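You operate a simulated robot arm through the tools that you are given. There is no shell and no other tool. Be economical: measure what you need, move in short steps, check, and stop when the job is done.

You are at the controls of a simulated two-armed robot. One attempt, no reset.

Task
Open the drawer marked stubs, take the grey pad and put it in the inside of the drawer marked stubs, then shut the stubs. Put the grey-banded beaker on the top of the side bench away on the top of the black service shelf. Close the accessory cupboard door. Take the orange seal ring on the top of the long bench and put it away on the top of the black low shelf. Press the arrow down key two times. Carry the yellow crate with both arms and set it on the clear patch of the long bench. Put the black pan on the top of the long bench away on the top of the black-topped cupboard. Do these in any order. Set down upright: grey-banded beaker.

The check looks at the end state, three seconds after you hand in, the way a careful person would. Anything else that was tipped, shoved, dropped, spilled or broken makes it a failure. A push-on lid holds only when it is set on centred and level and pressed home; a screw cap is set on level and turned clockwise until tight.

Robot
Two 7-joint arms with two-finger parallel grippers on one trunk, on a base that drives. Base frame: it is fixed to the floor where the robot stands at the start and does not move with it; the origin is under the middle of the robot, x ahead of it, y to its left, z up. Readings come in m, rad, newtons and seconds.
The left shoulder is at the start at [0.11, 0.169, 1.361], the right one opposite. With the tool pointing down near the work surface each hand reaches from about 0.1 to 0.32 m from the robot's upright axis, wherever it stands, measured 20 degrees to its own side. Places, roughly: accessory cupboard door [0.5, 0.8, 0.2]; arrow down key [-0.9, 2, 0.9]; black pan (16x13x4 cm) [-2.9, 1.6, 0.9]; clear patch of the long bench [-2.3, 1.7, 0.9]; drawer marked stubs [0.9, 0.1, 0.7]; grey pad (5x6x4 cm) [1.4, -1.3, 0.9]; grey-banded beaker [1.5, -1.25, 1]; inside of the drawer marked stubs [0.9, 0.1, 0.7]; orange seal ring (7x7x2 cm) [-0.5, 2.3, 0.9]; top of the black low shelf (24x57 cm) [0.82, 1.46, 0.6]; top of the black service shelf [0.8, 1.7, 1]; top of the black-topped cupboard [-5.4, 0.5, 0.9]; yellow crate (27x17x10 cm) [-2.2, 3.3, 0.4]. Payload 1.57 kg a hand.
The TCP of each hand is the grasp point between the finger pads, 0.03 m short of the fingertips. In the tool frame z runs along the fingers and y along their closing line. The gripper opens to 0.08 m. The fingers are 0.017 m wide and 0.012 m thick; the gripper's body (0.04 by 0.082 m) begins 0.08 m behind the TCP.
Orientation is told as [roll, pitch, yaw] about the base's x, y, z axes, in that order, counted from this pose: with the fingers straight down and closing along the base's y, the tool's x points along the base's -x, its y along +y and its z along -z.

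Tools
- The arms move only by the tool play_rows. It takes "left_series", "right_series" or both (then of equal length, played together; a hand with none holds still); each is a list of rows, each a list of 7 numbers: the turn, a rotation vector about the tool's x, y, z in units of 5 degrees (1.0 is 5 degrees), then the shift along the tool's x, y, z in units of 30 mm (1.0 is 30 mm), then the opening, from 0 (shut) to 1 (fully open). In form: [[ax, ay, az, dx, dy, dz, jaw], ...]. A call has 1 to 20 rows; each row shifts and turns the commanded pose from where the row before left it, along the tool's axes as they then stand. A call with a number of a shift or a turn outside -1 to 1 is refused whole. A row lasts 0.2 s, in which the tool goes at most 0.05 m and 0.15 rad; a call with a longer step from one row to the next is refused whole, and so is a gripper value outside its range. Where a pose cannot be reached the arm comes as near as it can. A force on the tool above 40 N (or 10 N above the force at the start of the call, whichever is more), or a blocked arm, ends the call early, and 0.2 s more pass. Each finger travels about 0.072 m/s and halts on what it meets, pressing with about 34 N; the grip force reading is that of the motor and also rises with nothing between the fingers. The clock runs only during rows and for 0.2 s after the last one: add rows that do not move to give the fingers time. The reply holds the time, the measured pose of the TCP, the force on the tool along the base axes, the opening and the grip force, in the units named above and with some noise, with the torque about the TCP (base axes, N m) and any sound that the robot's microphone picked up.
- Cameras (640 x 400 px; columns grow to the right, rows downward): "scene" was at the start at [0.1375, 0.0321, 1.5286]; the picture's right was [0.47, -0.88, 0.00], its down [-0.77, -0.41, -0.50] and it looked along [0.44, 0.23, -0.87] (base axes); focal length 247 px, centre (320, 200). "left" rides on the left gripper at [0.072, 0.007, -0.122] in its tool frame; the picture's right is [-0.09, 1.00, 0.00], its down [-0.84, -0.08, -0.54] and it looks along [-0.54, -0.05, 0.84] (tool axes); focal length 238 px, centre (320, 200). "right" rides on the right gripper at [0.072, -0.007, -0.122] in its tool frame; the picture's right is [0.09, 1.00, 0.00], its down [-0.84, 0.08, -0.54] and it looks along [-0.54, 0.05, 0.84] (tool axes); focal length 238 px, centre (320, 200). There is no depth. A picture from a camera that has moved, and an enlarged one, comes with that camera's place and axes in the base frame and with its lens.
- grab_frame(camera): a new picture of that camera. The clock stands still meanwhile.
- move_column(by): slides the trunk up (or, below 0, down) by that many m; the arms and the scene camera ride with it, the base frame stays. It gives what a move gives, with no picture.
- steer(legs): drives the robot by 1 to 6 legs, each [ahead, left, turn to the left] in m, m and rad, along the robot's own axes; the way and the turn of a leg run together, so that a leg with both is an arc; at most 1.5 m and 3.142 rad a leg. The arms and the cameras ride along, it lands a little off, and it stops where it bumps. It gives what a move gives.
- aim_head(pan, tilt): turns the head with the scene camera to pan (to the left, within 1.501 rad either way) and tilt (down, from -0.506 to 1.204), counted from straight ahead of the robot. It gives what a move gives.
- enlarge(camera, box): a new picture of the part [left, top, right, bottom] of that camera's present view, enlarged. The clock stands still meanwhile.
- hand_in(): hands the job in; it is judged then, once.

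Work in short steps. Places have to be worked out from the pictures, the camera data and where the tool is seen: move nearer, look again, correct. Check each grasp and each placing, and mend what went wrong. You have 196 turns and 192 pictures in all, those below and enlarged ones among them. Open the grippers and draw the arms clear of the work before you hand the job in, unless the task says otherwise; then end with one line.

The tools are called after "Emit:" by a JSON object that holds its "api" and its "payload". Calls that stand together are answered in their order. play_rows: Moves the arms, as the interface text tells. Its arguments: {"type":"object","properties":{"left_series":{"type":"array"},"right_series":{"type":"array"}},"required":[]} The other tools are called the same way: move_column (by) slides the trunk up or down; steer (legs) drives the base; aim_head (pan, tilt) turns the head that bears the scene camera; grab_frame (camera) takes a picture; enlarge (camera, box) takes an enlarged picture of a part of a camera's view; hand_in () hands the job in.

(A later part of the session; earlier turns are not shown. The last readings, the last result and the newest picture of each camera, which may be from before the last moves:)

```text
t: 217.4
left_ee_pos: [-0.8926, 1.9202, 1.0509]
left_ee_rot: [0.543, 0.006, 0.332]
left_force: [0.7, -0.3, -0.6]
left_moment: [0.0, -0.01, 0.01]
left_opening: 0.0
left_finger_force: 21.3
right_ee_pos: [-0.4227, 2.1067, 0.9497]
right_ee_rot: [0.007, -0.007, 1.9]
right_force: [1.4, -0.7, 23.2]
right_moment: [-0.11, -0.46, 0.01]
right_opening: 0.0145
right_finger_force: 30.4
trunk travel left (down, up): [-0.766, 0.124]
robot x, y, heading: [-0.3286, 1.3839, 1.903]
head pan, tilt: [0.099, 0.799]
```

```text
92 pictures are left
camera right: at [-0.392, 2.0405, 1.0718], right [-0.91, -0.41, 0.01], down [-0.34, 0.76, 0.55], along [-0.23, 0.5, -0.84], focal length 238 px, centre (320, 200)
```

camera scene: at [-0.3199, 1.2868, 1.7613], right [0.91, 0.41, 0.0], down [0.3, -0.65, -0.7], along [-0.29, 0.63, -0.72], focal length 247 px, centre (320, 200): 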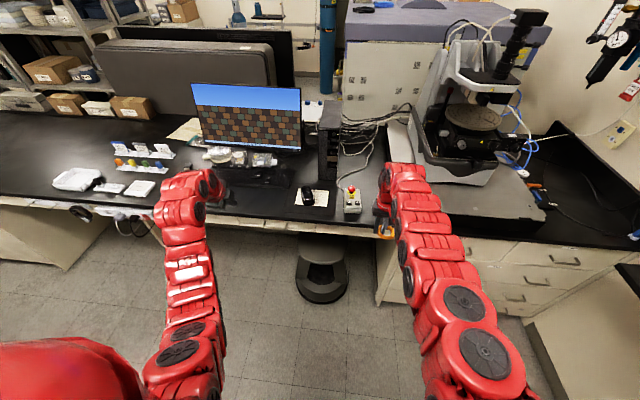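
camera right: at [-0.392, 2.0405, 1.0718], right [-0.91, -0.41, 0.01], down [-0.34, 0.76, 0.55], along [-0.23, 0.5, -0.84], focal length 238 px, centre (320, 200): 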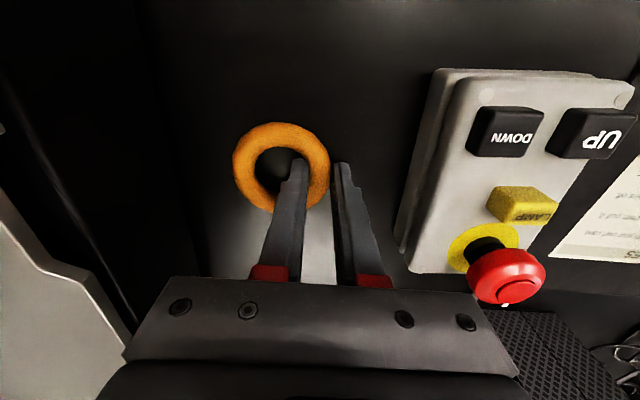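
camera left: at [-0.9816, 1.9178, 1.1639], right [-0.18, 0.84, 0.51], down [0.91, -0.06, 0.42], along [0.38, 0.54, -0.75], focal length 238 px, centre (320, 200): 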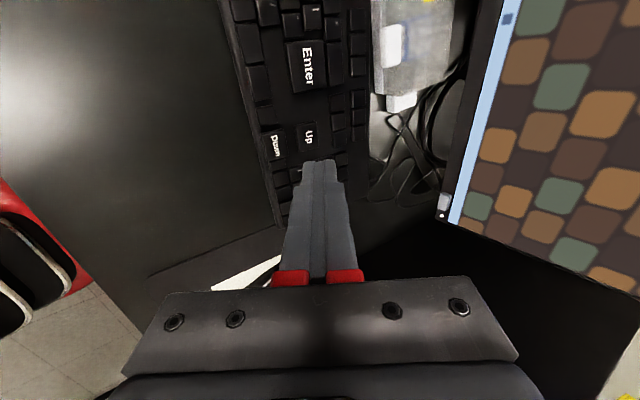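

The ring rests on the bench. I'll release, lift, back up 30 cm and pitch the right hand to 30° below horizontal.

Emit:
{"api": "play_rows", "payload": {"right_series": [[0, 0, 0, 0, 0, 0, 0.3], [0, 0, 0, 0, 0, 0, 0.5], [0, 0, 0, 0, 0, 0, 0.5]]}}

Emit:
{"api": "move_column", "payload": {"by": 0.1}}

Emit:
{"api": "steer", "payload": {"legs": [[-0.32, 0, 0]]}}

Emit:
{"api": "play_rows", "payload": {"right_series": [[0, -1, 0, 0, 0, 0, 1], [0, -1, 0, 0, 0, 0, 1], [0, -1, 0, 0, 0, 0, 1], [0, -1, 0, 0, 0, 0, 1], [0, -1, 0, 0, 0, 0, 1], [0, -1, 0, 0, 0, 0, 1], [0, -1, 0, 0, 0, 0, 1], [0, -1, 0, 0, 0, 0, 1], [0, -1, 0, 0, 0, 0, 1], [0, -1, 0, 0, 0, 0, 1], [0, -1, 0, 0, 0, 0, 1], [0, -1, 0, 0, 0, 0, 1]]}}

Emit:
{"api": "grab_frame", "payload": {"camera": "right"}}

Emit:
{"api": "grab_frame", "payload": {"camera": "scene"}}

```text
t: 218.2
left_ee_pos: [-0.8942, 1.9191, 1.0487]
left_ee_rot: [0.546, 0.003, 0.331]
left_force: [-0.3, -0.4, 0.0]
left_moment: [-0.01, 0.02, 0.0]
left_opening: 0.0001
left_finger_force: 21.2
right_ee_pos: [-0.4263, 2.1056, 0.9502]
right_ee_rot: [0.007, -0.007, 1.903]
right_force: [-19.6, 2.3, 34.3]
right_moment: [-0.01, -0.04, 0.22]
right_opening: 0.0243
right_finger_force: 0.0
trunk travel left (down, up): [-0.766, 0.124]
robot x, y, heading: [-0.3296, 1.3803, 1.903]
head pan, tilt: [0.099, 0.799]
```

```text
t: 219.6
left_ee_pos: [-0.8926, 1.9222, 1.1478]
left_ee_rot: [0.541, 0.007, 0.332]
left_force: [0.4, -1.0, 0.2]
left_moment: [0.02, 0.02, -0.03]
left_opening: 0.0002
left_finger_force: 21.2
right_ee_pos: [-0.4224, 2.1079, 1.0465]
right_ee_rot: [0.008, 0.002, 1.901]
right_force: [-0.3, -0.9, 0.6]
right_moment: [0.02, 0.0, 0.0]
right_opening: 0.0402
right_finger_force: 0.0
trunk travel left (down, up): [-0.866, 0.024]
robot x, y, heading: [-0.3283, 1.3826, 1.905]
head pan, tilt: [0.099, 0.799]
```

```text
t: 221.7
left_ee_pos: [-0.7873, 1.6149, 1.1482]
left_ee_rot: [0.541, 0.007, 0.334]
left_force: [-0.4, -0.5, -2.0]
left_moment: [0.0, -0.03, 0.0]
left_opening: 0.0001
left_finger_force: 21.0
right_ee_pos: [-0.3179, 1.801, 1.0444]
right_ee_rot: [0.008, 0.001, 1.904]
right_force: [-0.6, 0.6, 0.3]
right_moment: [-0.01, 0.0, -0.02]
right_opening: 0.0401
right_finger_force: 0.1
trunk travel left (down, up): [-0.866, 0.024]
robot x, y, heading: [-0.2248, 1.0728, 1.897]
head pan, tilt: [0.099, 0.799]
```

```text
t: 224.3
left_ee_pos: [-0.7875, 1.613, 1.1485]
left_ee_rot: [0.541, 0.007, 0.334]
left_force: [-0.5, -0.1, 0.3]
left_moment: [-0.04, 0.0, 0.04]
left_opening: 0.0
left_finger_force: 21.1
right_ee_pos: [-0.329, 1.8728, 1.0753]
right_ee_rot: [0.011, -1.052, 1.89]
right_force: [-1.0, 0.3, 0.2]
right_moment: [0.01, 0.02, -0.02]
right_opening: 0.0797
right_finger_force: 0.0
right hand out of reach, approached as far as the arm can: row 4, 5, 7, 8, 9, 10, 11, 12
trunk travel left (down, up): [-0.866, 0.024]
robot x, y, heading: [-0.2212, 1.0753, 1.908]
head pan, tilt: [0.099, 0.799]
```

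```text
91 pictures are left
camera right: at [-0.2764, 1.7408, 1.0738], right [-0.93, -0.37, -0.07], down [-0.05, -0.07, 1.0], along [-0.37, 0.93, 0.05], focal length 238 px, centre (320, 200)
```

right: 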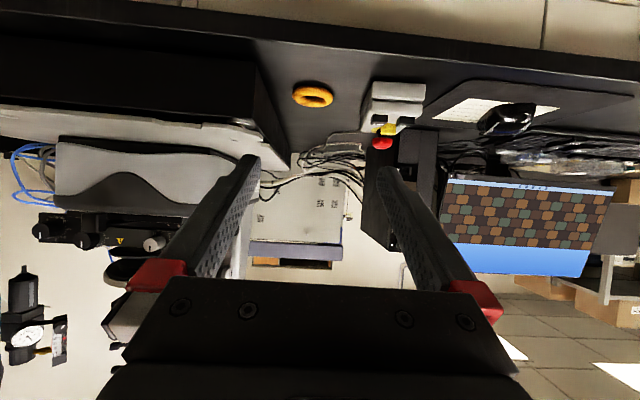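

```text
90 pictures are left
camera scene: at [-0.2847, 1.2239, 1.7385], right [0.91, 0.42, 0.0], down [0.3, -0.65, -0.7], along [-0.29, 0.63, -0.72], focal length 247 px, centre (320, 200)
```

scene: 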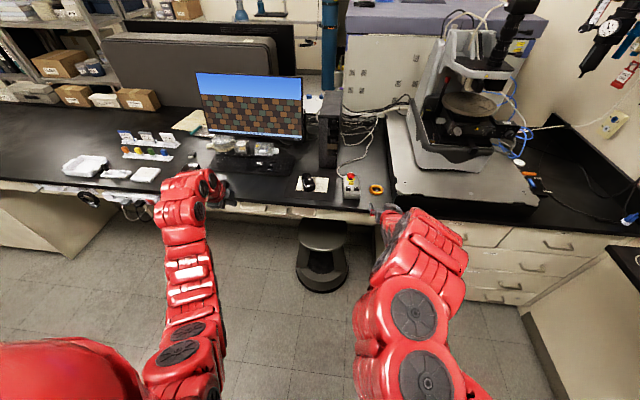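

The ring sits at roughly [-0.40, 2.12]. I'll pitch 15° more towards horizontal, then lower the hand to bench level in front of the ring and look.

Emit:
{"api": "play_rows", "payload": {"right_series": [[0, -1, 0, 0, 0, 0, 1], [0, -1, 0, 0, 0, 0, 1], [0, -1, 0, 0, 0, 0, 1]]}}

Emit:
{"api": "move_column", "payload": {"by": -0.1}}

Emit:
{"api": "grab_frame", "payload": {"camera": "right"}}

Emit:
{"api": "enlarge", "payload": {"camera": "scene", "box": [310, 150, 470, 270]}}

```text
t: 225.1
left_ee_pos: [-0.7866, 1.616, 1.1481]
left_ee_rot: [0.541, 0.008, 0.332]
left_force: [0.3, -0.3, 0.2]
left_moment: [0.01, 0.0, -0.04]
left_opening: 0.0
left_finger_force: 21.3
right_ee_pos: [-0.3286, 1.8724, 1.075]
right_ee_rot: [0.031, -1.31, 1.872]
right_force: [0.3, 0.7, -0.4]
right_moment: [-0.01, -0.02, -0.03]
right_opening: 0.0797
right_finger_force: 0.1
trunk travel left (down, up): [-0.866, 0.024]
robot x, y, heading: [-0.2217, 1.0723, 1.907]
head pan, tilt: [0.099, 0.799]
```

```text
t: 226.5
left_ee_pos: [-0.7876, 1.6147, 1.0486]
left_ee_rot: [0.541, 0.006, 0.332]
left_force: [-0.4, -0.9, -0.8]
left_moment: [-0.02, -0.01, -0.01]
left_opening: 0.0
left_finger_force: 21.6
right_ee_pos: [-0.3274, 1.8722, 0.975]
right_ee_rot: [0.028, -1.311, 1.874]
right_force: [0.7, 0.2, -0.1]
right_moment: [-0.01, 0.03, -0.02]
right_opening: 0.0801
right_finger_force: 0.1
trunk travel left (down, up): [-0.766, 0.124]
robot x, y, heading: [-0.2223, 1.0775, 1.901]
head pan, tilt: [0.099, 0.799]
```

```text
89 pictures are left
camera right: at [-0.2784, 1.745, 0.937], right [-0.93, -0.35, -0.08], down [0.03, -0.31, 0.95], along [-0.35, 0.88, 0.31], focal length 238 px, centre (320, 200)
```

right: 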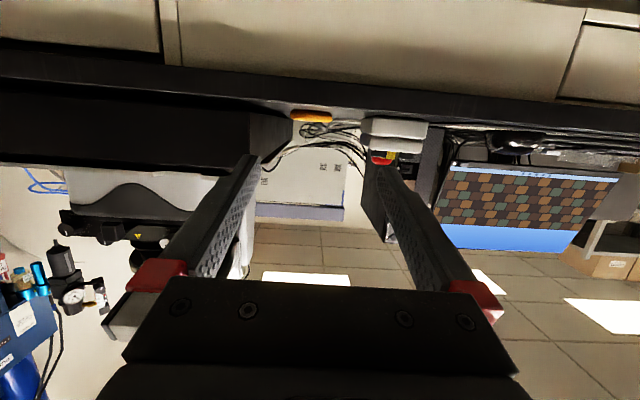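

```text
3.33 times, centred on (390, 210) of scene
camera zoom: at [-0.2837, 1.224, 1.6386], right [0.91, 0.42, 0.0], down [0.3, -0.65, -0.7], along [-0.29, 0.63, -0.72], focal length 824 px, centre (87, 167)
```

zoom: 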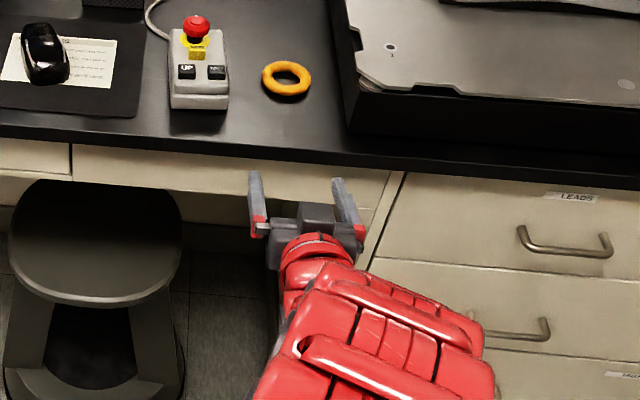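

The zoomed view predicts my fingertips exactly, so the ring at [-0.397, 2.124] is reliable. I'll drive most of the way, then lower to bench height.

Emit:
{"api": "steer", "payload": {"legs": [[0.17, -0.015, 0]]}}

Emit:
{"api": "move_column", "payload": {"by": -0.04}}

Emit:
{"api": "enlarge", "payload": {"camera": "scene", "box": [310, 190, 470, 310]}}

Emit:
{"api": "grab_frame", "payload": {"camera": "right"}}

```text
t: 227.9
left_ee_pos: [-0.8297, 1.7795, 1.048]
left_ee_rot: [0.541, 0.006, 0.334]
left_force: [0.5, 0.9, -0.3]
left_moment: [-0.01, -0.02, 0.02]
left_opening: 0.0
left_finger_force: 21.4
right_ee_pos: [-0.3706, 2.0374, 0.9746]
right_ee_rot: [0.028, -1.312, 1.875]
right_force: [-0.5, -0.4, 0.6]
right_moment: [0.01, 0.02, -0.01]
right_opening: 0.0801
right_finger_force: 0.0
trunk travel left (down, up): [-0.766, 0.124]
robot x, y, heading: [-0.2628, 1.2454, 1.907]
head pan, tilt: [0.099, 0.799]
```

```text
t: 228.8
left_ee_pos: [-0.8297, 1.7801, 1.0087]
left_ee_rot: [0.542, 0.007, 0.334]
left_force: [0.1, -0.5, 0.0]
left_moment: [-0.04, 0.02, 0.01]
left_opening: 0.0001
left_finger_force: 20.9
right_ee_pos: [-0.3708, 2.0384, 0.9365]
right_ee_rot: [0.029, -1.312, 1.877]
right_force: [0.0, 2.1, 7.7]
right_moment: [0.36, -0.26, 0.0]
right_opening: 0.0802
right_finger_force: 0.1
trunk travel left (down, up): [-0.726, 0.164]
robot x, y, heading: [-0.2629, 1.2404, 1.907]
head pan, tilt: [0.099, 0.799]
```

```text
3.33 times, centred on (390, 250) of scene
camera zoom: at [-0.3256, 1.39, 1.5988], right [0.91, 0.42, 0.0], down [0.3, -0.65, -0.7], along [-0.29, 0.63, -0.72], focal length 824 px, centre (87, 33)
```

zoom: 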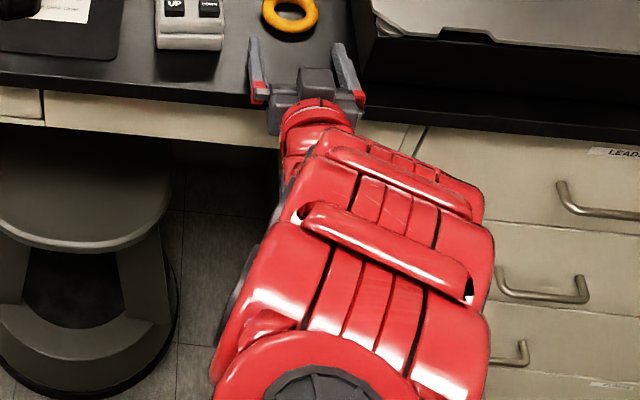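

```text
86 pictures are left
camera right: at [-0.3212, 1.9118, 0.898], right [-0.93, -0.35, -0.08], down [0.03, -0.32, 0.95], along [-0.36, 0.88, 0.31], focal length 238 px, centre (320, 200)
```

right: 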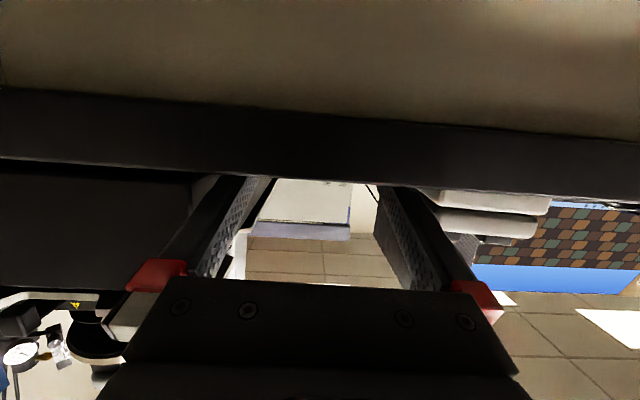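

There's a light touch: the long bench top is at about z=0.918, so the ring's true position is [-0.396, 2.109], straight ahead of me. I'll rise 3 mm and drive 5.7 cm ahead to straddle it.

Emit:
{"api": "move_column", "payload": {"by": 0.004}}

Emit:
{"api": "steer", "payload": {"legs": [[0.057, 0, 0]]}}

Emit:
{"api": "enlarge", "payload": {"camera": "scene", "box": [320, 180, 440, 270]}}

```text
t: 229.3
left_ee_pos: [-0.83, 1.78, 1.0131]
left_ee_rot: [0.542, 0.007, 0.332]
left_force: [0.1, 0.0, 0.4]
left_moment: [0.0, 0.02, 0.0]
left_opening: 0.0
left_finger_force: 21.2
right_ee_pos: [-0.3717, 2.0372, 0.9394]
right_ee_rot: [0.028, -1.31, 1.877]
right_force: [-0.3, 0.8, 0.6]
right_moment: [0.03, -0.01, -0.01]
right_opening: 0.0801
right_finger_force: 0.0
trunk travel left (down, up): [-0.73, 0.16]
robot x, y, heading: [-0.2614, 1.2414, 1.911]
head pan, tilt: [0.099, 0.799]
```

```text
t: 230.2
left_ee_pos: [-0.8482, 1.8357, 1.0115]
left_ee_rot: [0.539, 0.007, 0.334]
left_force: [0.0, 0.4, 0.3]
left_moment: [0.01, 0.02, -0.02]
left_opening: 0.0002
left_finger_force: 21.1
right_ee_pos: [-0.3903, 2.0928, 0.9387]
right_ee_rot: [0.028, -1.309, 1.876]
right_force: [0.1, -0.5, 0.1]
right_moment: [-0.01, 0.0, -0.01]
right_opening: 0.08
right_finger_force: 0.2
trunk travel left (down, up): [-0.73, 0.16]
robot x, y, heading: [-0.2856, 1.2935, 1.907]
head pan, tilt: [0.099, 0.799]
```

```text
4.44 times, centred on (380, 225) of scene
camera zoom: at [-0.3448, 1.4453, 1.6025], right [0.91, 0.42, 0.0], down [0.3, -0.65, -0.7], along [-0.29, 0.63, -0.72], focal length 1099 px, centre (53, 89)
```

zoom: 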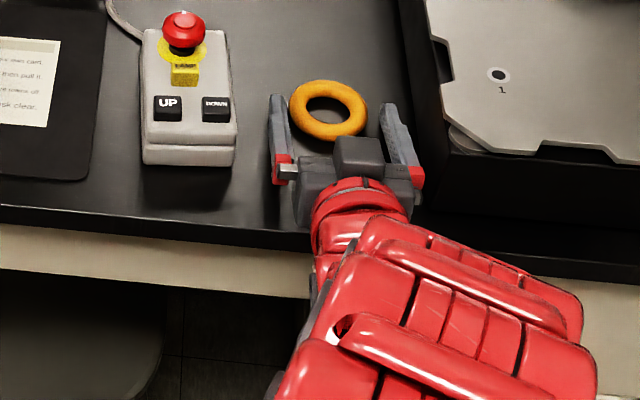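

The ring lies between the fingers. I'll close on its diameter.

Emit:
{"api": "play_rows", "payload": {"right_series": [[0, 0, 0, 0, 0.08, 0.2, 1], [0, 0, 0, 0, 0, 0, 0.6], [0, 0, 0, 0, 0, 0, 0.4], [0, 0, 0, 0, 0, 0, 0.4]]}}

Emit:
{"api": "move_column", "payload": {"by": 0.05}}

Emit:
{"api": "enlarge", "payload": {"camera": "scene", "box": [320, 180, 440, 270]}}

Emit:
{"api": "grab_frame", "payload": {"camera": "right"}}

```text
t: 231.2
left_ee_pos: [-0.8481, 1.8346, 1.0117]
left_ee_rot: [0.541, 0.006, 0.332]
left_force: [0.5, -0.4, 0.9]
left_moment: [0.01, 0.01, 0.0]
left_opening: 0.0
left_finger_force: 21.2
right_ee_pos: [-0.3934, 2.098, 0.936]
right_ee_rot: [0.028, -1.31, 1.876]
right_force: [-0.2, -0.6, 1.8]
right_moment: [0.0, 0.09, 0.02]
right_opening: 0.0603
right_finger_force: 34.1
trunk travel left (down, up): [-0.73, 0.16]
robot x, y, heading: [-0.2819, 1.2999, 1.907]
head pan, tilt: [0.099, 0.799]
```

```text
t: 232.2
left_ee_pos: [-0.8469, 1.8345, 1.0623]
left_ee_rot: [0.541, 0.006, 0.335]
left_force: [0.2, 0.0, 0.6]
left_moment: [0.03, 0.02, 0.02]
left_opening: 0.0
left_finger_force: 21.4
right_ee_pos: [-0.3937, 2.0984, 0.9857]
right_ee_rot: [0.03, -1.31, 1.876]
right_force: [0.1, 0.7, -0.1]
right_moment: [0.02, -0.02, 0.05]
right_opening: 0.0604
right_finger_force: 34.0
trunk travel left (down, up): [-0.78, 0.11]
robot x, y, heading: [-0.2854, 1.2949, 1.907]
head pan, tilt: [0.099, 0.799]
```

```text
4.44 times, centred on (380, 225) of scene
camera zoom: at [-0.3449, 1.4456, 1.6525], right [0.91, 0.42, 0.0], down [0.3, -0.65, -0.7], along [-0.29, 0.63, -0.72], focal length 1099 px, centre (53, 89)
```

zoom: 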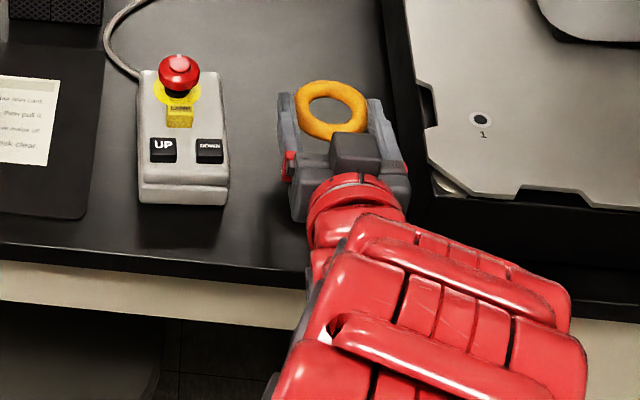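

```text
83 pictures are left
camera right: at [-0.3435, 1.9711, 0.9483], right [-0.93, -0.35, -0.08], down [0.03, -0.31, 0.95], along [-0.36, 0.88, 0.3], focal length 238 px, centre (320, 200)
```

right: 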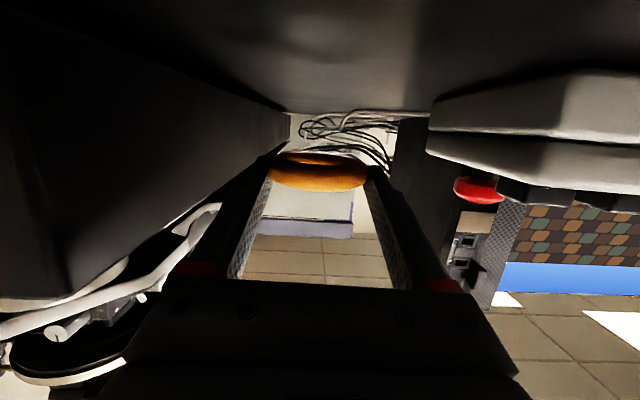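

The ring is held across its diameter, level. I'll raise, back away and turn right to face the service and low shelves.

Emit:
{"api": "move_column", "payload": {"by": 0.1}}

Emit:
{"api": "steer", "payload": {"legs": [[-0.35, 0, 0], [0, 0, -1.57]]}}

Emit:
{"api": "aim_head", "payload": {"pan": -0.1, "tilt": 0.75}}

Emit:
{"api": "grab_frame", "payload": {"camera": "scene"}}

```text
t: 233.5
left_ee_pos: [-0.8489, 1.8349, 1.1627]
left_ee_rot: [0.54, 0.007, 0.332]
left_force: [-0.9, -0.4, 0.8]
left_moment: [0.01, 0.02, -0.03]
left_opening: 0.0
left_finger_force: 21.1
right_ee_pos: [-0.3943, 2.0984, 1.086]
right_ee_rot: [0.028, -1.309, 1.875]
right_force: [0.5, -0.1, 0.7]
right_moment: [0.0, -0.04, -0.02]
right_opening: 0.0604
right_finger_force: 34.0
trunk travel left (down, up): [-0.88, 0.01]
robot x, y, heading: [-0.2813, 1.2976, 1.906]
head pan, tilt: [0.099, 0.799]
```

```text
t: 239.6
left_ee_pos: [0.3679, 1.5344, 1.1622]
left_ee_rot: [0.542, 0.005, -1.23]
left_force: [0.1, 0.1, 0.2]
left_moment: [0.01, 0.0, 0.0]
left_opening: 0.0001
left_finger_force: 21.1
right_ee_pos: [0.6346, 1.0823, 1.086]
right_ee_rot: [0.029, -1.309, 0.314]
right_force: [-0.2, 0.4, 0.7]
right_moment: [-0.04, 0.01, 0.03]
right_opening: 0.0601
right_finger_force: 33.6
trunk travel left (down, up): [-0.88, 0.01]
robot x, y, heading: [-0.1711, 0.9623, 0.344]
head pan, tilt: [0.099, 0.799]
```

```text
t: 240.3
left_ee_pos: [0.3671, 1.5348, 1.1629]
left_ee_rot: [0.542, 0.005, -1.228]
left_force: [0.3, -0.2, -0.1]
left_moment: [0.0, 0.03, 0.02]
left_opening: 0.0001
left_finger_force: 21.4
right_ee_pos: [0.6335, 1.0815, 1.0866]
right_ee_rot: [0.029, -1.31, 0.313]
right_force: [-0.1, 0.1, 0.5]
right_moment: [-0.01, 0.0, -0.03]
right_opening: 0.06
right_finger_force: 34.2
trunk travel left (down, up): [-0.88, 0.01]
robot x, y, heading: [-0.1673, 0.9668, 0.342]
head pan, tilt: [-0.099, 0.75]
```

```text
82 pictures are left
camera scene: at [-0.013, 1.0121, 1.7565], right [0.24, -0.97, 0.0], down [-0.66, -0.17, -0.73], along [0.71, 0.18, -0.68], focal length 247 px, centre (320, 200)
```

scene: 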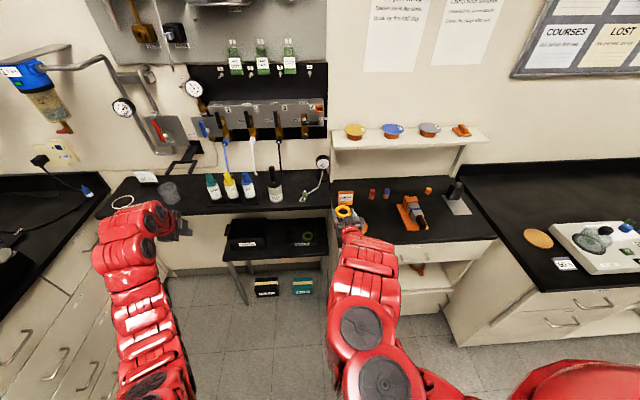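

I'll back off, shift left in front of the low shelf and lower the trunk to see the free area on it.

Emit:
{"api": "steer", "payload": {"legs": [[-0.2, 0.27, 0]]}}

Emit:
{"api": "move_column", "payload": {"by": -0.36}}

Emit:
{"api": "aim_head", "payload": {"pan": 0.0, "tilt": 0.55}}

Emit:
{"api": "grab_frame", "payload": {"camera": "scene"}}

Emit:
{"api": "grab_frame", "payload": {"camera": "right"}}

```text
t: 242.5
left_ee_pos: [0.0922, 1.7166, 1.1617]
left_ee_rot: [0.541, 0.005, -1.238]
left_force: [-0.5, -0.7, -0.4]
left_moment: [0.03, 0.0, 0.01]
left_opening: 0.0
left_finger_force: 21.0
right_ee_pos: [0.3536, 1.2632, 1.0855]
right_ee_rot: [0.03, -1.308, 0.305]
right_force: [-0.8, 0.1, 0.6]
right_moment: [0.02, -0.01, -0.01]
right_opening: 0.0599
right_finger_force: 34.1
trunk travel left (down, up): [-0.88, 0.01]
robot x, y, heading: [-0.4492, 1.1496, 0.338]
head pan, tilt: [-0.099, 0.75]
```

```text
t: 246.0
left_ee_pos: [0.091, 1.7176, 0.8022]
left_ee_rot: [0.542, 0.007, -1.238]
left_force: [-0.4, -0.2, 0.1]
left_moment: [0.0, -0.02, 0.01]
left_opening: 0.0
left_finger_force: 21.2
right_ee_pos: [0.3533, 1.2626, 0.7259]
right_ee_rot: [0.026, -1.308, 0.306]
right_force: [0.2, 0.0, -0.7]
right_moment: [0.0, 0.03, 0.02]
right_opening: 0.0596
right_finger_force: 34.3
trunk travel left (down, up): [-0.52, 0.37]
robot x, y, heading: [-0.4456, 1.1509, 0.339]
head pan, tilt: [-0.099, 0.75]
```

```text
t: 246.8
left_ee_pos: [0.0904, 1.7174, 0.8029]
left_ee_rot: [0.542, 0.007, -1.24]
left_force: [-0.8, 0.0, -0.7]
left_moment: [-0.04, -0.04, 0.02]
left_opening: 0.0001
left_finger_force: 21.5
right_ee_pos: [0.3543, 1.263, 0.7258]
right_ee_rot: [0.028, -1.31, 0.305]
right_force: [-0.4, -0.5, -0.1]
right_moment: [0.0, 0.02, -0.01]
right_opening: 0.0597
right_finger_force: 34.1
trunk travel left (down, up): [-0.52, 0.37]
robot x, y, heading: [-0.4461, 1.1545, 0.335]
head pan, tilt: [0.0, 0.55]
```

```text
81 pictures are left
camera scene: at [-0.2894, 1.2088, 1.4139], right [0.33, -0.94, 0.0], down [-0.49, -0.17, -0.85], along [0.8, 0.28, -0.52], focal length 247 px, centre (320, 200)
```

scene: 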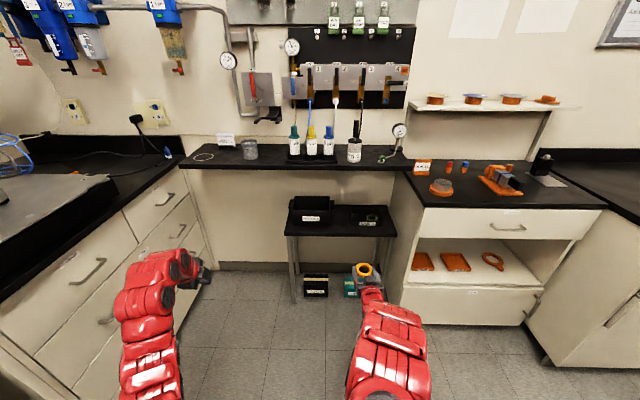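

```text
80 pictures are left
camera right: at [0.2264, 1.2125, 0.6886], right [-0.35, 0.93, -0.08], down [-0.31, -0.03, 0.95], along [0.88, 0.36, 0.3], focal length 238 px, centre (320, 200)
```

right: 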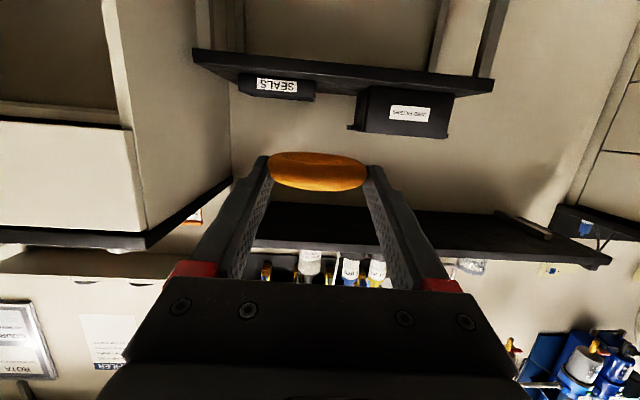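

Emit:
{"api": "enlarge", "payload": {"camera": "scene", "box": [270, 170, 410, 280]}}

```text
3.64 times, centred on (340, 225) of scene
camera zoom: at [-0.2894, 1.2088, 1.4139], right [0.33, -0.94, 0.0], down [-0.49, -0.17, -0.85], along [0.8, 0.28, -0.52], focal length 899 px, centre (247, 109)
```

zoom: 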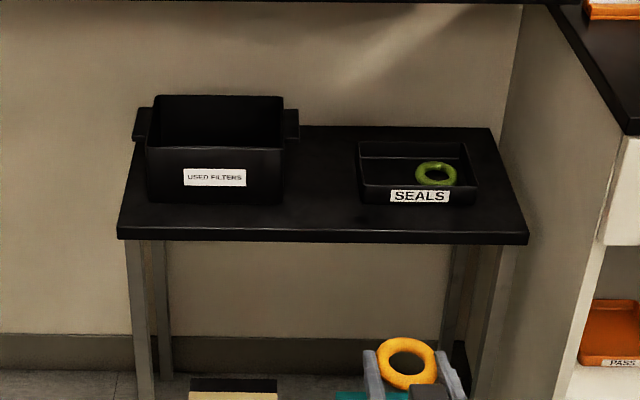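

Between the bin and the SEALS tray, just ahead of both, there is a clear strip on the low shelf around [0.737, 1.448]. I'll lower a bit and drive in.

Emit:
{"api": "move_column", "payload": {"by": -0.06}}

Emit:
{"api": "steer", "payload": {"legs": [[0.33, 0.048, 0]]}}

Emit:
{"api": "enlarge", "payload": {"camera": "scene", "box": [270, 200, 430, 320]}}

Emit:
{"api": "grab_frame", "payload": {"camera": "right"}}

```text
t: 247.8
left_ee_pos: [0.0905, 1.7162, 0.7428]
left_ee_rot: [0.542, 0.006, -1.236]
left_force: [0.3, -0.5, 0.8]
left_moment: [-0.01, 0.03, -0.02]
left_opening: 0.0
left_finger_force: 21.1
right_ee_pos: [0.3542, 1.263, 0.6664]
right_ee_rot: [0.027, -1.309, 0.305]
right_force: [-0.4, -1.2, 0.0]
right_moment: [0.01, -0.01, 0.02]
right_opening: 0.0597
right_finger_force: 34.5
trunk travel left (down, up): [-0.46, 0.43]
robot x, y, heading: [-0.4502, 1.1496, 0.334]
head pan, tilt: [0.0, 0.55]
```

```text
t: 249.9
left_ee_pos: [0.3871, 1.8669, 0.7424]
left_ee_rot: [0.543, 0.007, -1.244]
left_force: [0.7, 0.0, -0.5]
left_moment: [0.0, 0.0, 0.0]
left_opening: 0.0001
left_finger_force: 21.0
right_ee_pos: [0.6469, 1.4085, 0.6655]
right_ee_rot: [0.029, -1.31, 0.299]
right_force: [-0.3, 0.2, -0.3]
right_moment: [0.0, 0.01, -0.02]
right_opening: 0.0598
right_finger_force: 34.3
trunk travel left (down, up): [-0.46, 0.43]
robot x, y, heading: [-0.1574, 1.3063, 0.33]
head pan, tilt: [0.0, 0.55]
```

```text
3.33 times, centred on (350, 260) of scene
camera zoom: at [0.0044, 1.3604, 1.3538], right [0.32, -0.95, 0.0], down [-0.5, -0.17, -0.85], along [0.81, 0.28, -0.52], focal length 824 px, centre (220, 0)
```

zoom: 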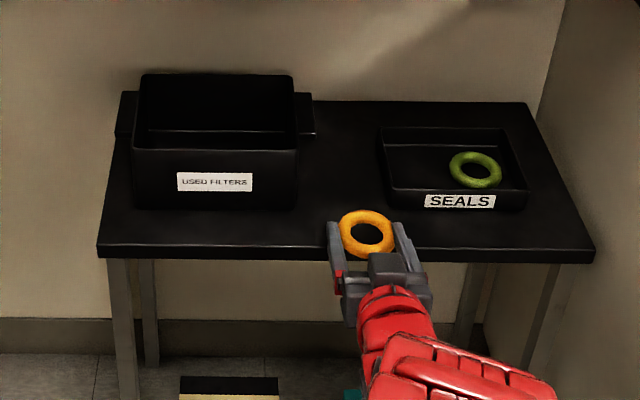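

```text
77 pictures are left
camera right: at [0.5197, 1.3599, 0.6281], right [-0.34, 0.94, -0.08], down [-0.31, -0.03, 0.95], along [0.89, 0.35, 0.3], focal length 238 px, centre (320, 200)
```

right: 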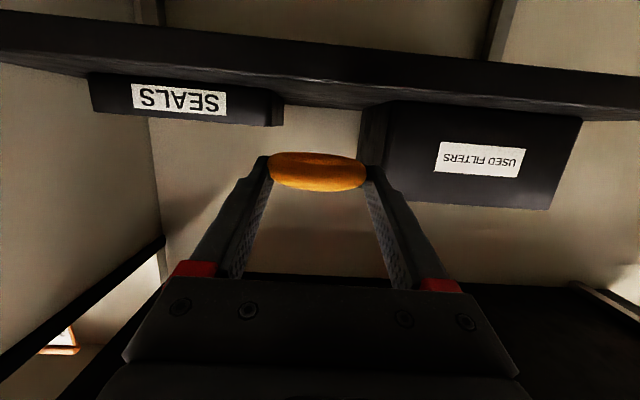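

Projected onto the image, the target spot is well centred between the bin and the tray. I'll drive the remaining 8.6 cm.

Emit:
{"api": "steer", "payload": {"legs": [[0.085, 0.008, 0]]}}

Emit:
{"api": "enlarge", "payload": {"camera": "scene", "box": [270, 200, 430, 320]}}

```text
t: 251.0
left_ee_pos: [0.4652, 1.8996, 0.7411]
left_ee_rot: [0.54, 0.006, -1.243]
left_force: [1.2, 0.2, -0.2]
left_moment: [-0.04, 0.0, 0.01]
left_opening: 0.0
left_finger_force: 20.9
right_ee_pos: [0.7252, 1.4435, 0.6649]
right_ee_rot: [0.028, -1.309, 0.298]
right_force: [1.0, 0.0, 0.2]
right_moment: [0.0, -0.03, -0.02]
right_opening: 0.0597
right_finger_force: 34.2
trunk travel left (down, up): [-0.46, 0.43]
robot x, y, heading: [-0.0825, 1.336, 0.327]
head pan, tilt: [0.0, 0.55]
```

```text
3.33 times, centred on (350, 260) of scene
camera zoom: at [0.082, 1.3952, 1.3537], right [0.32, -0.95, 0.0], down [-0.5, -0.17, -0.85], along [0.81, 0.27, -0.52], focal length 824 px, centre (220, 0)
```

zoom: 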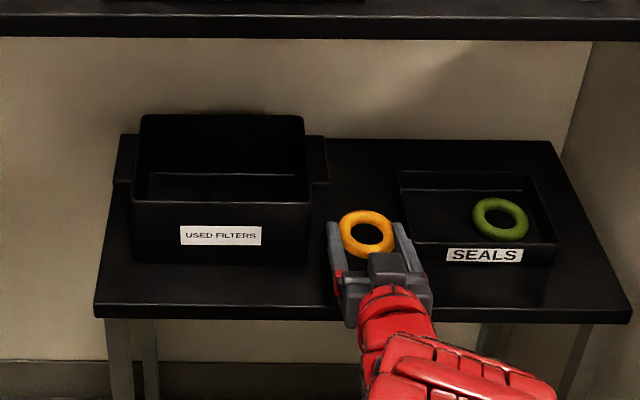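

It is 1 cm closer to the tray than to the bin, so I'll shift left 8 mm and lower to near touch.

Emit:
{"api": "play_rows", "payload": {"right_series": [[0, 0, 0, 0, 0.27, 0, 0.4]]}}

Emit:
{"api": "move_column", "payload": {"by": -0.032}}

Emit:
{"api": "enlarge", "payload": {"camera": "scene", "box": [270, 200, 430, 320]}}

```text
t: 251.4
left_ee_pos: [0.4652, 1.8995, 0.7414]
left_ee_rot: [0.54, 0.007, -1.247]
left_force: [0.5, -0.6, 1.3]
left_moment: [0.01, 0.02, 0.03]
left_opening: 0.0
left_finger_force: 21.5
right_ee_pos: [0.7228, 1.4516, 0.6656]
right_ee_rot: [0.029, -1.309, 0.298]
right_force: [0.7, 0.2, -0.7]
right_moment: [0.0, -0.01, -0.02]
right_opening: 0.0598
right_finger_force: 34.1
trunk travel left (down, up): [-0.46, 0.43]
robot x, y, heading: [-0.0801, 1.3429, 0.327]
head pan, tilt: [0.0, 0.55]
```

```text
t: 252.2
left_ee_pos: [0.4647, 1.8998, 0.7101]
left_ee_rot: [0.542, 0.008, -1.245]
left_force: [1.0, 0.3, 0.5]
left_moment: [-0.02, 0.02, -0.01]
left_opening: 0.0
left_finger_force: 21.5
right_ee_pos: [0.7213, 1.4499, 0.6338]
right_ee_rot: [0.028, -1.311, 0.296]
right_force: [-0.7, 0.2, -0.1]
right_moment: [-0.01, -0.02, -0.02]
right_opening: 0.0593
right_finger_force: 33.9
trunk travel left (down, up): [-0.428, 0.462]
robot x, y, heading: [-0.0753, 1.3409, 0.327]
head pan, tilt: [0.0, 0.55]
```

```text
3.33 times, centred on (350, 260) of scene
camera zoom: at [0.0804, 1.3944, 1.322], right [0.32, -0.95, 0.0], down [-0.49, -0.17, -0.85], along [0.81, 0.27, -0.52], focal length 824 px, centre (220, 0)
```

zoom: 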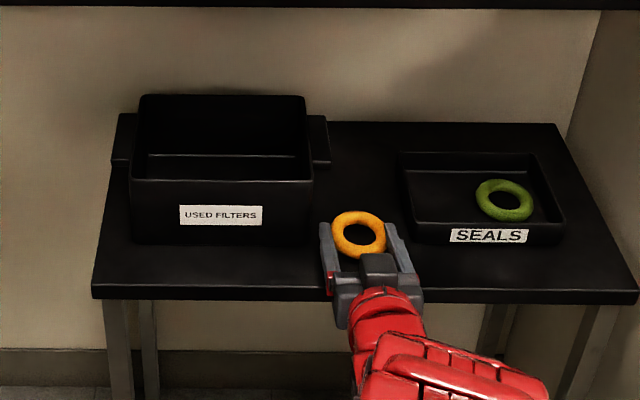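

Good placement. I'll lower in small steps until contact.

Emit:
{"api": "move_column", "payload": {"by": -0.01}}

Emit:
{"api": "move_column", "payload": {"by": -0.006}}

```text
t: 252.8
left_ee_pos: [0.465, 1.9, 0.7003]
left_ee_rot: [0.541, 0.007, -1.247]
left_force: [0.7, -0.5, -1.0]
left_moment: [-0.01, 0.0, -0.01]
left_opening: 0.0
left_finger_force: 21.5
right_ee_pos: [0.7213, 1.4504, 0.6234]
right_ee_rot: [0.027, -1.309, 0.295]
right_force: [-0.2, -0.2, -0.5]
right_moment: [-0.01, 0.02, 0.01]
right_opening: 0.0595
right_finger_force: 34.4
trunk travel left (down, up): [-0.418, 0.472]
robot x, y, heading: [-0.0762, 1.3418, 0.329]
head pan, tilt: [0.0, 0.55]
```

```text
t: 253.3
left_ee_pos: [0.4652, 1.8997, 0.6937]
left_ee_rot: [0.54, 0.007, -1.244]
left_force: [0.3, 0.2, -0.2]
left_moment: [-0.01, -0.01, -0.03]
left_opening: 0.0
left_finger_force: 21.3
right_ee_pos: [0.7209, 1.4506, 0.6175]
right_ee_rot: [0.028, -1.309, 0.296]
right_force: [0.5, 0.5, -0.7]
right_moment: [-0.01, 0.01, -0.02]
right_opening: 0.0597
right_finger_force: 34.4
trunk travel left (down, up): [-0.412, 0.478]
robot x, y, heading: [-0.0798, 1.341, 0.326]
head pan, tilt: [0.0, 0.55]
```

Emit:
{"api": "move_column", "payload": {"by": -0.006}}

Emit:
{"api": "move_column", "payload": {"by": -0.006}}

```text
t: 253.9
left_ee_pos: [0.4633, 1.8996, 0.6905]
left_ee_rot: [0.542, 0.007, -1.246]
left_force: [-0.3, 0.2, -0.2]
left_moment: [-0.01, -0.03, 0.0]
left_opening: 0.0
left_finger_force: 21.1
right_ee_pos: [0.7223, 1.4507, 0.6161]
right_ee_rot: [0.03, -1.319, 0.297]
right_force: [3.1, 0.3, 24.1]
right_moment: [-0.34, -0.18, 0.03]
right_opening: 0.0594
right_finger_force: 33.3
trunk travel left (down, up): [-0.406, 0.484]
robot x, y, heading: [-0.0805, 1.3394, 0.321]
head pan, tilt: [0.0, 0.55]
```

```text
t: 254.3
left_ee_pos: [0.4633, 1.8981, 0.6853]
left_ee_rot: [0.543, 0.004, -1.246]
left_force: [-0.7, 0.0, -0.2]
left_moment: [0.0, 0.06, -0.03]
left_opening: 0.0
left_finger_force: 20.8
right_ee_pos: [0.7238, 1.4522, 0.6161]
right_ee_rot: [0.033, -1.329, 0.29]
right_force: [-5.9, -1.2, 16.3]
right_moment: [-0.21, 0.11, -0.07]
right_opening: 0.0595
right_finger_force: 33.9
trunk travel left (down, up): [-0.403, 0.487]
robot x, y, heading: [-0.0776, 1.3386, 0.327]
head pan, tilt: [0.0, 0.55]
stopped: the force on the tool passed its limit at 44 N (the readings are from after the stop); the commanded pose is now the measured one
```

Contact: the ring is on the shelf. I'll relax 3 mm, open, and back straight out.

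Emit:
{"api": "move_column", "payload": {"by": 0.003}}

Emit:
{"api": "play_rows", "payload": {"right_series": [[0, 0, 0, 0, 0, 0, 0.8], [0, 0, 0, 0, 0, 0, 0.97], [0, 0, 0, 0, 0, 0, 0.97], [0, 0, 0, 0, 0, 0, 0.97]]}}

Emit:
{"api": "steer", "payload": {"legs": [[-0.2, 0, 0]]}}

Emit:
{"api": "enlarge", "payload": {"camera": "scene", "box": [250, 160, 430, 300]}}

```text
t: 254.8
left_ee_pos: [0.4656, 1.9, 0.6889]
left_ee_rot: [0.54, 0.007, -1.246]
left_force: [0.6, -0.2, -0.3]
left_moment: [-0.02, -0.01, 0.0]
left_opening: 0.0
left_finger_force: 21.6
right_ee_pos: [0.7241, 1.4527, 0.6164]
right_ee_rot: [0.034, -1.323, 0.293]
right_force: [1.6, -0.5, 9.6]
right_moment: [-0.14, -0.08, 0.03]
right_opening: 0.0592
right_finger_force: 33.9
trunk travel left (down, up): [-0.406, 0.484]
robot x, y, heading: [-0.0804, 1.3357, 0.329]
head pan, tilt: [0.0, 0.55]
```

```text
t: 255.8
left_ee_pos: [0.4635, 1.8996, 0.6888]
left_ee_rot: [0.542, 0.006, -1.247]
left_force: [-0.1, -0.8, 0.5]
left_moment: [0.04, -0.01, -0.01]
left_opening: 0.0
left_finger_force: 21.7
right_ee_pos: [0.7238, 1.4511, 0.6162]
right_ee_rot: [0.031, -1.323, 0.296]
right_force: [-3.2, 5.1, 5.3]
right_moment: [-0.08, -0.13, 0.09]
right_opening: 0.0731
right_finger_force: 0.1
trunk travel left (down, up): [-0.406, 0.484]
robot x, y, heading: [-0.0762, 1.3411, 0.322]
head pan, tilt: [0.0, 0.55]
```

```text
t: 257.4
left_ee_pos: [0.2676, 1.832, 0.6885]
left_ee_rot: [0.541, 0.008, -1.246]
left_force: [-0.8, 0.1, -1.6]
left_moment: [0.0, 0.03, 0.01]
left_opening: 0.0
left_finger_force: 21.7
right_ee_pos: [0.5251, 1.3842, 0.6151]
right_ee_rot: [0.033, -1.322, 0.291]
right_force: [-0.2, 0.1, -0.6]
right_moment: [0.01, 0.02, 0.0]
right_opening: 0.0773
right_finger_force: 0.0
trunk travel left (down, up): [-0.406, 0.484]
robot x, y, heading: [-0.2749, 1.2734, 0.328]
head pan, tilt: [0.0, 0.55]
```

```text
2.86 times, centred on (340, 230) of scene
camera zoom: at [-0.118, 1.3269, 1.2994], right [0.32, -0.95, 0.0], down [-0.49, -0.17, -0.85], along [0.81, 0.28, -0.52], focal length 706 px, centre (263, 114)
```

zoom: 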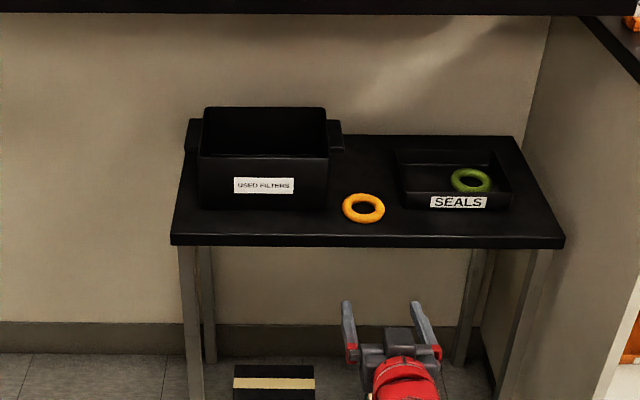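

The ring lies flat on the low shelf. Next I'll raise the trunk, turn left to face the long bench and strafe left along it, looking for the pan, the clear patch and the crate.

Emit:
{"api": "move_column", "payload": {"by": 0.4}}

Emit:
{"api": "move_column", "payload": {"by": 0.08}}

Emit:
{"api": "steer", "payload": {"legs": [[-0.25, 0, 0], [0, -0.15, 1.57], [0, 1.2, 0]]}}

Emit:
{"api": "aim_head", "payload": {"pan": 0.4, "tilt": 0.45}}

Emit:
{"api": "grab_frame", "payload": {"camera": "scene"}}

```text
t: 261.3
left_ee_pos: [0.2669, 1.8325, 1.0872]
left_ee_rot: [0.542, 0.008, -1.246]
left_force: [0.0, -0.3, 0.4]
left_moment: [0.02, -0.01, 0.0]
left_opening: 0.0
left_finger_force: 21.3
right_ee_pos: [0.5263, 1.3845, 1.0152]
right_ee_rot: [0.033, -1.32, 0.291]
right_force: [0.8, -0.5, 0.0]
right_moment: [0.0, 0.0, 0.03]
right_opening: 0.0777
right_finger_force: 0.1
trunk travel left (down, up): [-0.806, 0.084]
robot x, y, heading: [-0.2763, 1.2696, 0.331]
head pan, tilt: [0.0, 0.55]
```

```text
t: 262.4
left_ee_pos: [0.2679, 1.8327, 1.1668]
left_ee_rot: [0.54, 0.008, -1.244]
left_force: [-0.3, -0.1, 0.9]
left_moment: [0.02, 0.04, -0.04]
left_opening: 0.0002
left_finger_force: 21.1
right_ee_pos: [0.5255, 1.3854, 1.0948]
right_ee_rot: [0.033, -1.321, 0.293]
right_force: [-0.3, 0.1, -0.6]
right_moment: [0.0, 0.01, 0.03]
right_opening: 0.0776
right_finger_force: 0.1
trunk travel left (down, up): [-0.886, 0.004]
robot x, y, heading: [-0.2767, 1.2684, 0.33]
head pan, tilt: [0.0, 0.55]
```

```text
t: 273.7
left_ee_pos: [-2.0914, 1.2762, 1.1673]
left_ee_rot: [0.542, 0.006, 0.341]
left_force: [-0.2, 0.2, 0.1]
left_moment: [-0.02, 0.0, 0.02]
left_opening: 0.0
left_finger_force: 21.3
right_ee_pos: [-1.647, 1.5418, 1.0943]
right_ee_rot: [0.034, -1.32, 1.877]
right_force: [-0.3, -1.0, 0.3]
right_moment: [0.02, -0.01, 0.0]
right_opening: 0.0775
right_finger_force: 0.2
trunk travel left (down, up): [-0.886, 0.004]
robot x, y, heading: [-1.5225, 0.7401, 1.916]
head pan, tilt: [0.0, 0.55]
```

```text
t: 274.6
left_ee_pos: [-2.0903, 1.2765, 1.1658]
left_ee_rot: [0.541, 0.007, 0.34]
left_force: [-0.1, -0.5, -0.4]
left_moment: [-0.02, -0.02, 0.01]
left_opening: 0.0001
left_finger_force: 21.2
right_ee_pos: [-1.6465, 1.5425, 1.0964]
right_ee_rot: [0.035, -1.32, 1.879]
right_force: [0.2, 0.3, -0.6]
right_moment: [0.01, -0.01, 0.01]
right_opening: 0.0777
right_finger_force: 0.0
trunk travel left (down, up): [-0.886, 0.004]
robot x, y, heading: [-1.5225, 0.7426, 1.916]
head pan, tilt: [0.4, 0.45]
```

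```text
73 pictures are left
camera scene: at [-1.6123, 0.8856, 1.7883], right [0.74, 0.68, 0.0], down [0.29, -0.32, -0.9], along [-0.61, 0.66, -0.44], focal length 247 px, centre (320, 200)
```

scene: 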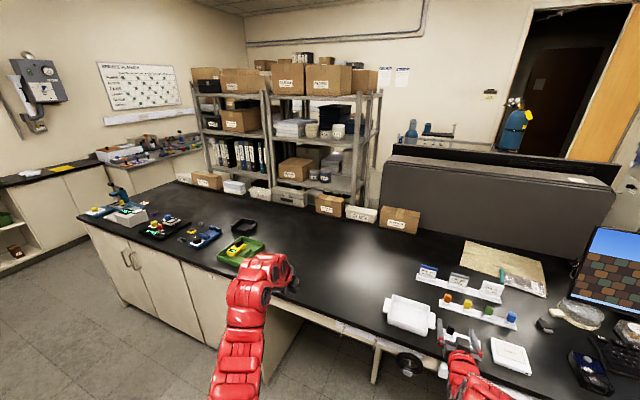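

The black pan is near [-2.9, 1.545], with a green tray in front of it. I'll point the right hand down, strafe left and approach.

Emit:
{"api": "play_rows", "payload": {"right_series": [[0, 1, 0, 0, 0, 0, 1], [0, 1, 0, 0, 0, 0, 1], [0, 1, 0, 0, 0, 0, 1], [0, 1, 0, 0, 0, 0, 1], [0, 1, 0, 0, 0, 0, 1], [0, 1, 0, 0, 0, 0, 1], [0, 1, 0, 0, 0, 0, 1], [0, 1, 0, 0, 0, 0, 1], [0, 1, 0, 0, 0, 0, 1], [0, 1, 0, 0, 0, 0, 1], [0, 1, 0, 0, 0, 0, 1], [0, 1, 0, 0, 0, 0, 1], [0, 1, 0, 0, 0, 0, 1], [0, 1, 0, 0, 0, 0, 1], [0, 1, 0, 0, 0, 0, 1]]}}

Emit:
{"api": "steer", "payload": {"legs": [[0, 1.2, 0], [0.32, 0, 0]]}}

Emit:
{"api": "aim_head", "payload": {"pan": -0.1, "tilt": 0.75}}

Emit:
{"api": "grab_frame", "payload": {"camera": "scene"}}

Emit:
{"api": "grab_frame", "payload": {"camera": "right"}}

```text
t: 277.8
left_ee_pos: [-2.09, 1.2771, 1.1679]
left_ee_rot: [0.539, 0.008, 0.341]
left_force: [0.2, -0.4, -1.6]
left_moment: [0.01, -0.01, -0.01]
left_opening: 0.0001
left_finger_force: 20.7
right_ee_pos: [-1.6302, 1.5084, 1.1021]
right_ee_rot: [0.008, -0.143, 1.908]
right_force: [0.2, 0.0, 0.3]
right_moment: [-0.02, 0.05, 0.0]
right_opening: 0.08
right_finger_force: 0.0
right hand out of reach, approached as far as the arm can: row 12, 14, 15
trunk travel left (down, up): [-0.886, 0.004]
robot x, y, heading: [-1.5227, 0.7398, 1.914]
head pan, tilt: [0.4, 0.45]
```

```text
t: 285.6
left_ee_pos: [-3.3135, 1.1809, 1.1673]
left_ee_rot: [0.544, 0.007, 0.33]
left_force: [0.0, -0.1, 0.4]
left_moment: [0.01, -0.01, -0.02]
left_opening: 0.0001
left_finger_force: 21.4
right_ee_pos: [-2.8497, 1.4063, 1.1034]
right_ee_rot: [0.009, -0.145, 1.899]
right_force: [0.3, -0.6, 0.0]
right_moment: [0.02, 0.02, -0.01]
right_opening: 0.0802
right_finger_force: 0.1
trunk travel left (down, up): [-0.886, 0.004]
robot x, y, heading: [-2.7494, 0.6387, 1.905]
head pan, tilt: [0.4, 0.45]
```

```text
t: 286.5
left_ee_pos: [-3.3141, 1.1803, 1.1674]
left_ee_rot: [0.541, 0.007, 0.33]
left_force: [0.2, 0.5, 0.0]
left_moment: [0.0, 0.01, -0.05]
left_opening: 0.0002
left_finger_force: 21.1
right_ee_pos: [-2.8505, 1.4074, 1.1008]
right_ee_rot: [0.008, -0.143, 1.899]
right_force: [-0.1, -0.2, 0.4]
right_moment: [-0.03, -0.02, -0.02]
right_opening: 0.08
right_finger_force: 0.0
trunk travel left (down, up): [-0.886, 0.004]
robot x, y, heading: [-2.7509, 0.6377, 1.906]
head pan, tilt: [-0.099, 0.75]
```

```text
72 pictures are left
camera scene: at [-2.7972, 0.7975, 1.7619], right [0.97, 0.23, 0.0], down [0.16, -0.66, -0.73], along [-0.17, 0.71, -0.68], focal length 247 px, centre (320, 200)
```

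scene: 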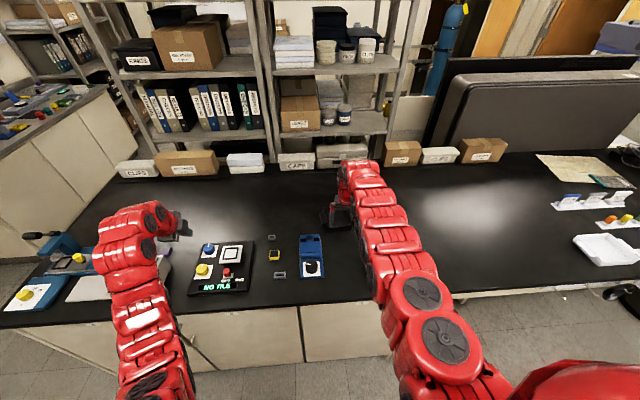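

```text
71 pictures are left
camera right: at [-2.816, 1.3268, 1.2126], right [-0.91, -0.41, 0.0], down [-0.31, 0.69, 0.66], along [-0.26, 0.6, -0.75], focal length 238 px, centre (320, 200)
```

right: 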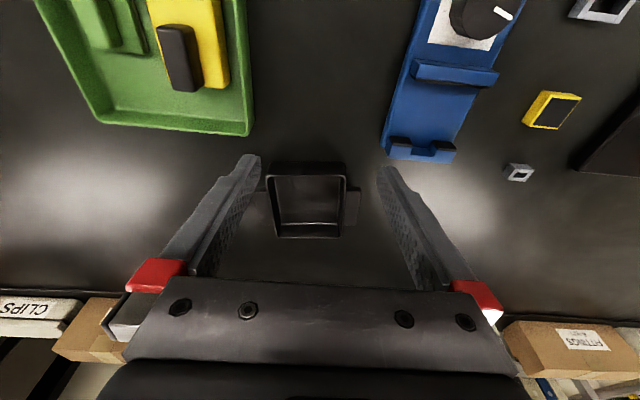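

The pan has side tabs and its front wall is accessible; it is centred near [-2.895, 1.55] with the front wall at about [-2.868, 1.487]. I'll level the right hand and turn it 90° so it closes fore-aft on the front wall.

Emit:
{"api": "play_rows", "payload": {"right_series": [[0, 1, 0, 0.5, 0, 0, 1], [0, 0.64, 0, 0.5, 0, 0, 1], [0, 0, 1, 0, 0, 0, 0.7], [0, 0, 1, 0, 0, 0, 0.7], [0, 0, 1, 0, 0, 0, 0.7], [0, 0, 1, 0, 0, 0, 0.7], [0, 0, 1, 0, 0, 0, 0.7], [0, 0, 1, 0, 0, 0, 0.7], [0, 0, 1, 0, 0, 0, 0.7], [0, 0, 1, 0, 0, 0, 0.7], [0, 0, 1, 0, 0, 0, 0.7], [0, 0, 1, 0, 0, 0, 0.7], [0, 0, 1, 0, 0, 0, 0.7], [0, 0, 1, 0, 0, 0, 0.7], [0, 0, 1, 0, 0, 0, 0.7], [0, 0, 1, 0, 0, 0, 0.7], [0, 0, 1, 0, 0, 0, 0.7], [0, 0, 1, 0, 0, 0, 0.7], [0, 0, 1, 0, 0, 0, 0.7], [0, 0, 1, 0, 0, 0, 0.7]]}}

Emit:
{"api": "grab_frame", "payload": {"camera": "right"}}

```text
t: 290.7
left_ee_pos: [-3.3136, 1.1811, 1.1676]
left_ee_rot: [0.542, 0.007, 0.329]
left_force: [-0.3, -0.1, 0.0]
left_moment: [0.01, 0.0, 0.0]
left_opening: 0.0001
left_finger_force: 21.3
right_ee_pos: [-2.8371, 1.3706, 1.1001]
right_ee_rot: [-0.001, 0.009, 0.326]
right_force: [0.5, 0.0, 0.6]
right_moment: [0.01, 0.01, -0.03]
right_opening: 0.0561
right_finger_force: 0.1
right hand out of reach, approached as far as the arm can: row 2
trunk travel left (down, up): [-0.886, 0.004]
robot x, y, heading: [-2.7484, 0.642, 1.905]
head pan, tilt: [-0.099, 0.75]
```

```text
70 pictures are left
camera right: at [-2.9039, 1.3416, 1.2227], right [-0.41, 0.91, 0.0], down [0.77, 0.34, 0.53], along [0.49, 0.22, -0.85], focal length 238 px, centre (320, 200)
```

right: 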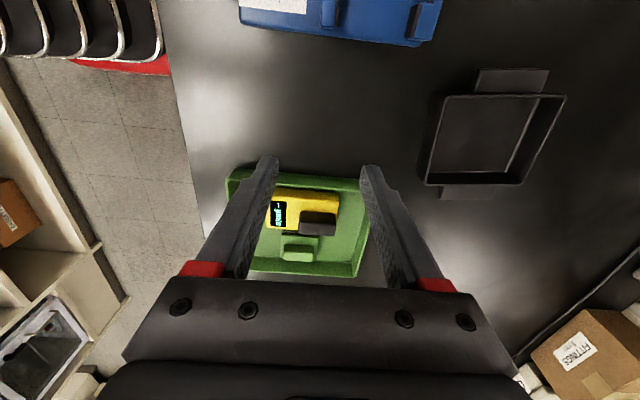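

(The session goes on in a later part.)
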